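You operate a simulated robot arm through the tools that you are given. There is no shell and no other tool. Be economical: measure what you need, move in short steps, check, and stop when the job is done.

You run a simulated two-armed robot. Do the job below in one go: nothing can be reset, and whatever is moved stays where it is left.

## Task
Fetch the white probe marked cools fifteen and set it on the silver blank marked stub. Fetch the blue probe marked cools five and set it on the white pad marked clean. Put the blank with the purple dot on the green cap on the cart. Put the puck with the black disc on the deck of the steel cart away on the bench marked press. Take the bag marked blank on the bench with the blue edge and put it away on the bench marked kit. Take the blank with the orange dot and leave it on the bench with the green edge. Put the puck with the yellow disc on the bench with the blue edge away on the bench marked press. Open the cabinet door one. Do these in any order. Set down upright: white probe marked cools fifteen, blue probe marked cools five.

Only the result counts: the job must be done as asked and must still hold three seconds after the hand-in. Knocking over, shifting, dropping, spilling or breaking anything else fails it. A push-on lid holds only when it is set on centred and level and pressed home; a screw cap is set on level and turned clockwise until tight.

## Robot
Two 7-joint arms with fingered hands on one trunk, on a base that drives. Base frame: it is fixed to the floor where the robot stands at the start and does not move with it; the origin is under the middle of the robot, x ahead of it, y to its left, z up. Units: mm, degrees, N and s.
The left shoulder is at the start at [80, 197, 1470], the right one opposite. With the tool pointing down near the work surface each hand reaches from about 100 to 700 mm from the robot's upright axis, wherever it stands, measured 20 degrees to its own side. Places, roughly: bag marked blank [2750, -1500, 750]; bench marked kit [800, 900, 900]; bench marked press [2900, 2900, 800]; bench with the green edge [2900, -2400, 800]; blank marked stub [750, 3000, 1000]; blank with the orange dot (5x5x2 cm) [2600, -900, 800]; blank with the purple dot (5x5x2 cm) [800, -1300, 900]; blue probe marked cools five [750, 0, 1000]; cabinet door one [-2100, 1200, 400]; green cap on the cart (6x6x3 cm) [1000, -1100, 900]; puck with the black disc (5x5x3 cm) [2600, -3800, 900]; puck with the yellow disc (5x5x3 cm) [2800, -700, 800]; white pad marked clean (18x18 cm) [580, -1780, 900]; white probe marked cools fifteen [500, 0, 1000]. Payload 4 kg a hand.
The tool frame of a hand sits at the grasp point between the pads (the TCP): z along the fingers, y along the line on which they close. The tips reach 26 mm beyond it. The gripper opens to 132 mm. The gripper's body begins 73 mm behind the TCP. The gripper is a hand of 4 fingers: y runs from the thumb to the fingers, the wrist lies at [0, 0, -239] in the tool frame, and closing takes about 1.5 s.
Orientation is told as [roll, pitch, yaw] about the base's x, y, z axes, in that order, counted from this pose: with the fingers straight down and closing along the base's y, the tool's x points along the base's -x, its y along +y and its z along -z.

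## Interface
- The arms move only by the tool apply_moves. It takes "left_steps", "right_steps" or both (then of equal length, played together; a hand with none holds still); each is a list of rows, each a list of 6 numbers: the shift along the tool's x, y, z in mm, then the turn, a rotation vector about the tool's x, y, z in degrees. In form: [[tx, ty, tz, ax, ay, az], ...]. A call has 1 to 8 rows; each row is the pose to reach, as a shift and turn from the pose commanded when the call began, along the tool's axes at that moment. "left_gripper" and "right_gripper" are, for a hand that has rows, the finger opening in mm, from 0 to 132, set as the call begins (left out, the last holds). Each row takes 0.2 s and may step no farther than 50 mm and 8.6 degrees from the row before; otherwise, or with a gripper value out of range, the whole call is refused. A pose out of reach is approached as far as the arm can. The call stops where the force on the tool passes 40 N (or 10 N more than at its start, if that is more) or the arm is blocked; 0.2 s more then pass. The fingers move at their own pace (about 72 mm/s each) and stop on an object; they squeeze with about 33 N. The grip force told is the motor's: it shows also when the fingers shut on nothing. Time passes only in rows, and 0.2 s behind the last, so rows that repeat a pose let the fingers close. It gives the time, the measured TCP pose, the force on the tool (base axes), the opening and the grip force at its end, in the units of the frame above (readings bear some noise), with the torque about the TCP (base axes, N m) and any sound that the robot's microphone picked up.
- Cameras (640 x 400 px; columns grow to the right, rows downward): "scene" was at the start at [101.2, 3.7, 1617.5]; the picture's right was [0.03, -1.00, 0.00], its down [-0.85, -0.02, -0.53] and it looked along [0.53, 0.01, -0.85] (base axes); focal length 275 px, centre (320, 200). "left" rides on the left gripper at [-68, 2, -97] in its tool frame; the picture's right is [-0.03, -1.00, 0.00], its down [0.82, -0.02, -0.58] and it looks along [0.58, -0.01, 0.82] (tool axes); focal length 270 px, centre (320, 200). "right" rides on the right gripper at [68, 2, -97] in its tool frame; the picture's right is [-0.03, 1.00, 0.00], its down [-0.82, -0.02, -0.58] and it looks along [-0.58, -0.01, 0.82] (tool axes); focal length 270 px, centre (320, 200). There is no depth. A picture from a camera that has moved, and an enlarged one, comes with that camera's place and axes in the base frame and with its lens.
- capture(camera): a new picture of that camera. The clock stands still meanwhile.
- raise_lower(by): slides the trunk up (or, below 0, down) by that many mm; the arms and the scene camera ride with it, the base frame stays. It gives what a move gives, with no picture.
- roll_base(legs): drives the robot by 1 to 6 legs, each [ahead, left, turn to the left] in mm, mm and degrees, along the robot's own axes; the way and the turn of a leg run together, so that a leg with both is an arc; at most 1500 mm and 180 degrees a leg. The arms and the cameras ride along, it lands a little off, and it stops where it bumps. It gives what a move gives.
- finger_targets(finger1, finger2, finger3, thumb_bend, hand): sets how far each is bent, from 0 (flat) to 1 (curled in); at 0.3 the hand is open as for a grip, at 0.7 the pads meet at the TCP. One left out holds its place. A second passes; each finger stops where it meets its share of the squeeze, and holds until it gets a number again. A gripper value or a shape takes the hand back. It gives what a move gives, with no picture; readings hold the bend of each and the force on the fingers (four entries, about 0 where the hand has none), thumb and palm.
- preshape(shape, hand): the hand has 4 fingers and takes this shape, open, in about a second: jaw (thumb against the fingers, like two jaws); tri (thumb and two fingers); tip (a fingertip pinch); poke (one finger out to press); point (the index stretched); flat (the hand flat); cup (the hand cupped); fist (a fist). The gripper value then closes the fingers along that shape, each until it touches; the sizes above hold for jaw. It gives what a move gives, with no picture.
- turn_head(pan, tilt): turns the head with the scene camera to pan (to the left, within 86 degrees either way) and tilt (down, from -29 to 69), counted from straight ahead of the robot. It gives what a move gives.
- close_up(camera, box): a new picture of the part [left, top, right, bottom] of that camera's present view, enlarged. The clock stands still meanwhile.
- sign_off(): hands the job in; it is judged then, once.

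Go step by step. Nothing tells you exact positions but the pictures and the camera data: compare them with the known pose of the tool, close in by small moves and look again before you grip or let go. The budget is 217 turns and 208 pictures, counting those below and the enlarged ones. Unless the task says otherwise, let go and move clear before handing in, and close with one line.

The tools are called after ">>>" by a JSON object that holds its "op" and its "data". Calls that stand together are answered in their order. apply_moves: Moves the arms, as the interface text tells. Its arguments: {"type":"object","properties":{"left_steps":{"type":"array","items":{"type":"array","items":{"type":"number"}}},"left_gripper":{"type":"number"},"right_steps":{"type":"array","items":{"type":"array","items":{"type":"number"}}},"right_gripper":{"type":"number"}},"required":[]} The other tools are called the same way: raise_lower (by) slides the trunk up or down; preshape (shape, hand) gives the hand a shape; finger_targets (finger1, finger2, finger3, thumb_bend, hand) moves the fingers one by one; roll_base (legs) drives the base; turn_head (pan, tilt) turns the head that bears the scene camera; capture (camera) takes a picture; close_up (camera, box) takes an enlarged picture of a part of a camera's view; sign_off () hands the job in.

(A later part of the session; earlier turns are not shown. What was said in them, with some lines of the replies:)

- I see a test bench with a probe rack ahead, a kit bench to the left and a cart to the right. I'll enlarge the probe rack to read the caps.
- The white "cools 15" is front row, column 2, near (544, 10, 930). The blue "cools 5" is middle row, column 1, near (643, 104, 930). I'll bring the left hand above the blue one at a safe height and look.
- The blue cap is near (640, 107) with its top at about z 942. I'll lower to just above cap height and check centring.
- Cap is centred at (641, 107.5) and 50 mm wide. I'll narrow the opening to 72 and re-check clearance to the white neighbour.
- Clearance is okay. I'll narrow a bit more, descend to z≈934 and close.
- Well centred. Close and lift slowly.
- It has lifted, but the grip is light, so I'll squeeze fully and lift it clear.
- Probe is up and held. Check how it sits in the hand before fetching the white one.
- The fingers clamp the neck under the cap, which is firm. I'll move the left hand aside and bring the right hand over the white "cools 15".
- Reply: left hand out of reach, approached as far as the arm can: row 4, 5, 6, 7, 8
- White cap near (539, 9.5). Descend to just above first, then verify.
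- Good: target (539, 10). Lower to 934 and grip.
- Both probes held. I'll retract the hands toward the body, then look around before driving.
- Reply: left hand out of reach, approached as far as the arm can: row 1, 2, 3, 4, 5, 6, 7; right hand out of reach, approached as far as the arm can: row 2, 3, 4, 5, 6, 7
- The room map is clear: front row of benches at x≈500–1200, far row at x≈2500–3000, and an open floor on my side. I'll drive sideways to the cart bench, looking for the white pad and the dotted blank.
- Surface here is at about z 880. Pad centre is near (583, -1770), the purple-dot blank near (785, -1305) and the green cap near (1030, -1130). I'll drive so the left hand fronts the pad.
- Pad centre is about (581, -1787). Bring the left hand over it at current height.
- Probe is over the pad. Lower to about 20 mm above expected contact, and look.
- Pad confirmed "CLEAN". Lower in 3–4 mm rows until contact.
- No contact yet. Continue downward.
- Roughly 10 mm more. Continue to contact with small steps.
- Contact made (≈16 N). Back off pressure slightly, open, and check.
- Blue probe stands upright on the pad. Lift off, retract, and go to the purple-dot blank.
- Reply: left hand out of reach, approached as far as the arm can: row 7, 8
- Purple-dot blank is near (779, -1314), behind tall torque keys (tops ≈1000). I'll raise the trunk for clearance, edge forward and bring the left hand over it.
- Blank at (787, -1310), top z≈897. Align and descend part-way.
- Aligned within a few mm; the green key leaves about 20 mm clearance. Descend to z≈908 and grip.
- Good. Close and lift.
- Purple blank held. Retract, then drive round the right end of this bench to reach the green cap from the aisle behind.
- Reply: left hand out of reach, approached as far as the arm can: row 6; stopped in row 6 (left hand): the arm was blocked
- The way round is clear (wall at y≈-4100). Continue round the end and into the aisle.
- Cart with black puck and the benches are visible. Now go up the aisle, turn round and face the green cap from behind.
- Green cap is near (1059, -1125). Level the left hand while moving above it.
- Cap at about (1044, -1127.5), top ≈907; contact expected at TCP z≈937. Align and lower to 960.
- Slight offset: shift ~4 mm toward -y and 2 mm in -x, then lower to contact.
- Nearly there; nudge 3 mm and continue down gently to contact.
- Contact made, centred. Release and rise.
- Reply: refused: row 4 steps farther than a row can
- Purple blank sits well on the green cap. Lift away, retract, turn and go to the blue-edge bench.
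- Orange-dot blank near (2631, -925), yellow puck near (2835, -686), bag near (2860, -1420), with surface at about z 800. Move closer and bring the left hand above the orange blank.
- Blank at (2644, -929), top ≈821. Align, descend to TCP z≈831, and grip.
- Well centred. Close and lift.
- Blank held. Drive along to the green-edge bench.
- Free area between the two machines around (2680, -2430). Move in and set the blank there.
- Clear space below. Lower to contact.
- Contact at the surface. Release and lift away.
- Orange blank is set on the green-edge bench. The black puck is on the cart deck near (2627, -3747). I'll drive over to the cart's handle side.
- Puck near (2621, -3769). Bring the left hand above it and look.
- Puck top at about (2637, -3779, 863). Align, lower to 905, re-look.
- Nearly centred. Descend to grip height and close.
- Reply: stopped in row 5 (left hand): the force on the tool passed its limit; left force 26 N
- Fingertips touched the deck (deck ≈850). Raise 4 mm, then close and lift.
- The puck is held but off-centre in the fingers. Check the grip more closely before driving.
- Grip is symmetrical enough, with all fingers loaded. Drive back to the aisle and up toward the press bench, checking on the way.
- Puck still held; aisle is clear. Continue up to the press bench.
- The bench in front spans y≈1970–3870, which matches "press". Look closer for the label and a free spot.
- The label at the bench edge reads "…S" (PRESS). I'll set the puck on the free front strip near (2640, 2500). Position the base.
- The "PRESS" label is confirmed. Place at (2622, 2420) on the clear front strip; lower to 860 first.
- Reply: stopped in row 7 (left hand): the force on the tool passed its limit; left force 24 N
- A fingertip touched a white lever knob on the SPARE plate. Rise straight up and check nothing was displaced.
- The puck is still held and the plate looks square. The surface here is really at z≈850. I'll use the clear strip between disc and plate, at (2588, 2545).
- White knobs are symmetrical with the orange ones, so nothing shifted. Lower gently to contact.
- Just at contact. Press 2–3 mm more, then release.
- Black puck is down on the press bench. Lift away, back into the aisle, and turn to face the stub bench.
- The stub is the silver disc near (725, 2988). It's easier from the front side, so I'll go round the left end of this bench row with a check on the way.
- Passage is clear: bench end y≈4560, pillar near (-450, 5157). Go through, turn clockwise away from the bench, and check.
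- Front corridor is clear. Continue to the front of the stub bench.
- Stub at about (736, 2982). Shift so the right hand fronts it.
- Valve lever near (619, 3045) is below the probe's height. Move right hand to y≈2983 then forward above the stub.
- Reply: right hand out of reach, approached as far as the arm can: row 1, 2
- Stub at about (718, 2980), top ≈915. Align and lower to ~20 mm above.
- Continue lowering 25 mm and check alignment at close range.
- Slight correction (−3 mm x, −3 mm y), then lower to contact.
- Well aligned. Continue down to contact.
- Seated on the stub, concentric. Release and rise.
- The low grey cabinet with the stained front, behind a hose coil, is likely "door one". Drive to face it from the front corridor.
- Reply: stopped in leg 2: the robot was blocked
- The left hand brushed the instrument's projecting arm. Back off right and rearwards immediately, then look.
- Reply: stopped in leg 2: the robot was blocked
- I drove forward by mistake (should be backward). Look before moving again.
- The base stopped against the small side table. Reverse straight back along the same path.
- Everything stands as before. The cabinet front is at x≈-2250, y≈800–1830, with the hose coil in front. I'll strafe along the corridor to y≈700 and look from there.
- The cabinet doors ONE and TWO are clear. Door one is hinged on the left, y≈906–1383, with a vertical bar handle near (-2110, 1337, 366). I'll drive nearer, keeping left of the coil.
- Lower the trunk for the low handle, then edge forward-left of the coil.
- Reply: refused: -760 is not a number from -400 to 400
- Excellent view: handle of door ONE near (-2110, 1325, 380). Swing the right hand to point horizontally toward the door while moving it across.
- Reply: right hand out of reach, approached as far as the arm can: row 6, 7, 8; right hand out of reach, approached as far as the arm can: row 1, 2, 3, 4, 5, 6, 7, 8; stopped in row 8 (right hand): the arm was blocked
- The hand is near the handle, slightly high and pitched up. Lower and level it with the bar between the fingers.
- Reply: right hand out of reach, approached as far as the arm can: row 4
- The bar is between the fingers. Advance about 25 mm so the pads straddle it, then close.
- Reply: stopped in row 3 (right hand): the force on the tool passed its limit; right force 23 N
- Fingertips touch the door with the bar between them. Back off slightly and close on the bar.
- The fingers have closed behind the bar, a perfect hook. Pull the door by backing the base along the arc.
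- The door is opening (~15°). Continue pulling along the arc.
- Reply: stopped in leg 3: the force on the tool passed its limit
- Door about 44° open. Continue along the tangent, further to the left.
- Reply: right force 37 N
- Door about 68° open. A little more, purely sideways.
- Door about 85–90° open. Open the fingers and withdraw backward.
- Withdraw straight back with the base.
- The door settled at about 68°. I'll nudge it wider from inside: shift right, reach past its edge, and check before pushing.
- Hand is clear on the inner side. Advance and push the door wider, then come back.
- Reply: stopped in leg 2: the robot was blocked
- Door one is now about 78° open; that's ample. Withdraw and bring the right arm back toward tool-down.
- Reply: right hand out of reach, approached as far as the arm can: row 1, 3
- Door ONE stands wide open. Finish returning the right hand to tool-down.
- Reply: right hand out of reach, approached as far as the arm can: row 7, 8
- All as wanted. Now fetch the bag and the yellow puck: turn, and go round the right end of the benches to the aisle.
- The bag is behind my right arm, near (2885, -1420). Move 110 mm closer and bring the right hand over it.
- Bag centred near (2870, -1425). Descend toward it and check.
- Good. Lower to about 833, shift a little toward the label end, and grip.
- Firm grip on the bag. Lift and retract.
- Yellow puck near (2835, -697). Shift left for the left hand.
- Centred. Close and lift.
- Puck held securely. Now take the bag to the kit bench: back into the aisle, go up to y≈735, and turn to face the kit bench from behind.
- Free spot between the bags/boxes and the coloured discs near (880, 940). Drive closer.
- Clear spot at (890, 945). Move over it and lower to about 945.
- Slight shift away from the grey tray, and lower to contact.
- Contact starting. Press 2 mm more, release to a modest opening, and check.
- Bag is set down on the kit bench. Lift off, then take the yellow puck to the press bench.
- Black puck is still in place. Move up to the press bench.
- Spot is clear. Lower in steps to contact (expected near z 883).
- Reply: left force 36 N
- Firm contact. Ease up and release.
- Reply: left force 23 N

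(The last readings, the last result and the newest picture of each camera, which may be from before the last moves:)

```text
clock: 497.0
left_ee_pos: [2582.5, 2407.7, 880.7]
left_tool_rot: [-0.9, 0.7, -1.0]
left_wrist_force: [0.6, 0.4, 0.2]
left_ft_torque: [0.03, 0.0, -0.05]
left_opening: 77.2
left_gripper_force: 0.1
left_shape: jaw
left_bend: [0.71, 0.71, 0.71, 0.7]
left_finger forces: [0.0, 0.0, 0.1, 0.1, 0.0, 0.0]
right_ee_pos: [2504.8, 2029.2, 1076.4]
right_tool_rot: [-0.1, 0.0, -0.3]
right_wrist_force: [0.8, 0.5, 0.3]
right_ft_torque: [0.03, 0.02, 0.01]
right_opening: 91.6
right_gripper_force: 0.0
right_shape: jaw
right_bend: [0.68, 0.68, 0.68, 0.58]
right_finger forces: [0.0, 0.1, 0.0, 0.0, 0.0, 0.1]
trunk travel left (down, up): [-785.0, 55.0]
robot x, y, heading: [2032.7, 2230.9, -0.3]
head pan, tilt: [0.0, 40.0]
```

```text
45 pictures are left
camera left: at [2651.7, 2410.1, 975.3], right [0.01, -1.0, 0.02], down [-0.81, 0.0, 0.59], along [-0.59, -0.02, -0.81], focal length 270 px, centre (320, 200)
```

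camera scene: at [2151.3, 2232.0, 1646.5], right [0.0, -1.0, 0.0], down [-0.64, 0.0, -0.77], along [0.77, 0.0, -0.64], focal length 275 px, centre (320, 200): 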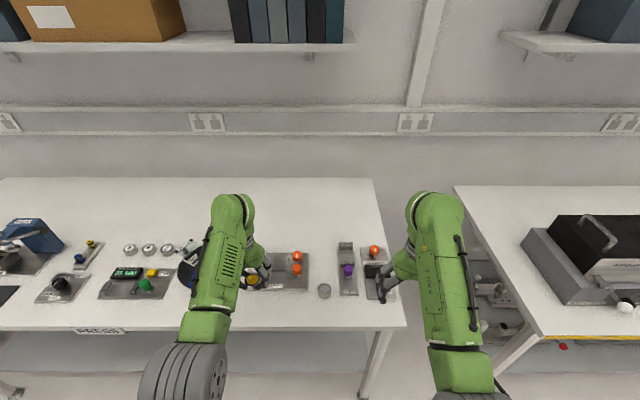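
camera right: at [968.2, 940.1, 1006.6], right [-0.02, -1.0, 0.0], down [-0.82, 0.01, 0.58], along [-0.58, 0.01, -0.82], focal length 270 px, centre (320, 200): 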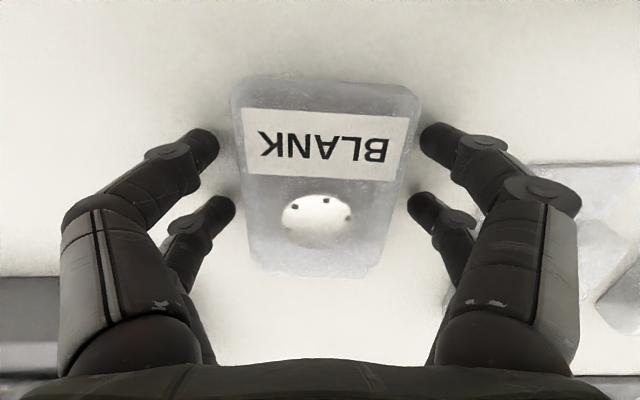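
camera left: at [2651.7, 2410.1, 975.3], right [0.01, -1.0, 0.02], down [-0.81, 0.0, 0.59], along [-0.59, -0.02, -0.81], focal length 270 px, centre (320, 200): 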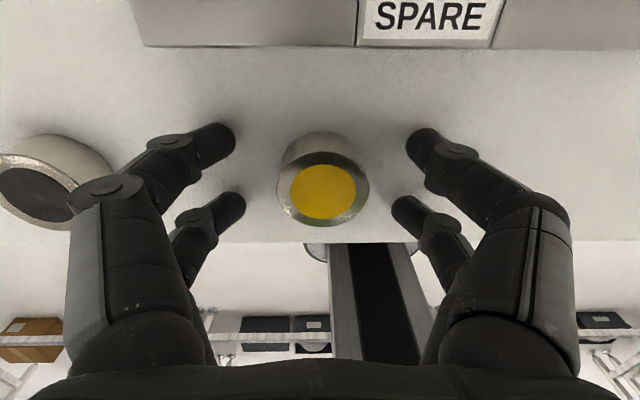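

Released cleanly. Lift, retract, and take a closing look at the press bench.

>>> {"op": "apply_moves", "data": {"left_steps": [[0, 0, -40, 0, 0, 0], [0, 0, -80, 0, 0, 0], [0, 0, -120, 0, 0, 0], [20, -10, -160, 0, 0, 0], [50, -20, -185, 0, 0, 0]]}}

>>> {"op": "roll_base", "data": {"legs": [[-140, 350, 0]]}}

>>> {"op": "capture", "data": {"camera": "scene"}}

>>> {"op": "close_up", "data": {"camera": "scene", "box": [270, 190, 450, 310]}}

```text
clock: 498.2
left_ee_pos: [2531.7, 2390.1, 1068.3]
left_tool_rot: [-0.9, 0.6, -1.0]
left_wrist_force: [-0.9, 0.0, 0.6]
left_ft_torque: [-0.03, -0.01, 0.05]
left_opening: 77.7
left_gripper_force: 0.2
left_shape: jaw
left_bend: [0.71, 0.71, 0.71, 0.7]
left_finger forces: [0.0, 0.0, 0.0, 0.0, 0.0, 0.0]
right_ee_pos: [2503.7, 2028.9, 1076.7]
right_tool_rot: [0.1, -0.1, -0.3]
right_wrist_force: [-0.6, -0.1, 0.1]
right_ft_torque: [0.02, 0.0, -0.01]
right_opening: 91.7
right_gripper_force: 0.1
right_shape: jaw
right_bend: [0.68, 0.68, 0.68, 0.58]
right_finger forces: [0.0, 0.1, 0.0, 0.0, 0.0, 0.0]
trunk travel left (down, up): [-785.0, 55.0]
robot x, y, heading: [2029.2, 2226.8, 0.2]
head pan, tilt: [0.0, 40.0]
```

```text
clock: 500.6
left_ee_pos: [2396.1, 2743.5, 1066.8]
left_tool_rot: [-0.8, 0.7, -0.8]
left_wrist_force: [0.5, -0.4, -0.1]
left_ft_torque: [0.03, 0.03, -0.01]
left_opening: 77.7
left_gripper_force: 0.1
left_shape: jaw
left_bend: [0.71, 0.71, 0.71, 0.7]
left_finger forces: [0.0, 0.1, 0.0, 0.1, 0.0, 0.1]
right_ee_pos: [2367.8, 2382.2, 1073.9]
right_tool_rot: [0.1, 0.0, 0.0]
right_wrist_force: [1.1, -1.0, -0.3]
right_ft_torque: [0.04, -0.01, -0.01]
right_opening: 91.8
right_gripper_force: 0.0
right_shape: jaw
right_bend: [0.68, 0.68, 0.68, 0.58]
right_finger forces: [0.0, 0.1, 0.0, 0.0, 0.0, 0.1]
trunk travel left (down, up): [-785.0, 55.0]
robot x, y, heading: [1894.0, 2580.2, 0.5]
head pan, tilt: [0.0, 40.0]
```

```text
44 pictures are left
camera scene: at [2012.3, 2581.4, 1646.4], right [0.01, -1.0, 0.0], down [-0.64, 0.0, -0.77], along [0.77, 0.01, -0.64], focal length 275 px, centre (320, 200)
```

scene: 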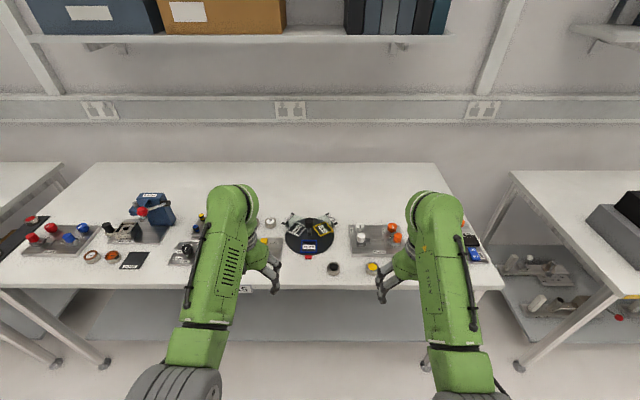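

```text
3.33 times, centred on (360, 250) of scene
camera zoom: at [2012.3, 2581.4, 1646.4], right [0.01, -1.0, 0.0], down [-0.64, 0.0, -0.77], along [0.77, 0.01, -0.64], focal length 917 px, centre (187, 33)
```

zoom: 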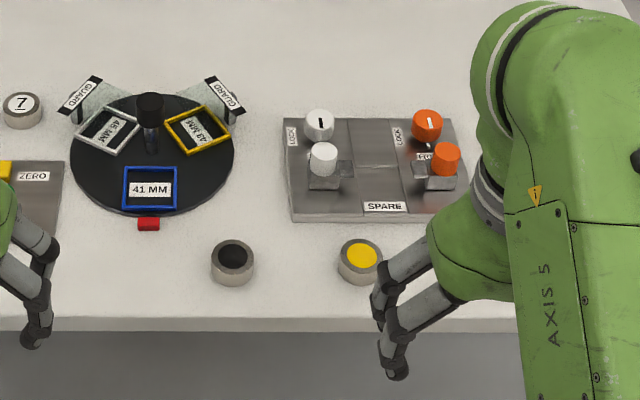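

Both pucks stand on the press bench and everything around them looks undisturbed. All eight items are placed and both hands are clear, so I'm handing in.

>>> {"op": "sign_off", "data": {}}

```text
The job is handed in.
```

All eight parts are done and handed in, with both hands clear: the probes stand upright on the stub and the clean pad, the blanks, pucks and bag are in place, and cabinet door one is open about 78 degrees. On the way a fingertip touched a lever knob on the press bench, the left hand brushed an instrument arm and the base bumped a small side table; in the pictures afterwards nothing looked moved.
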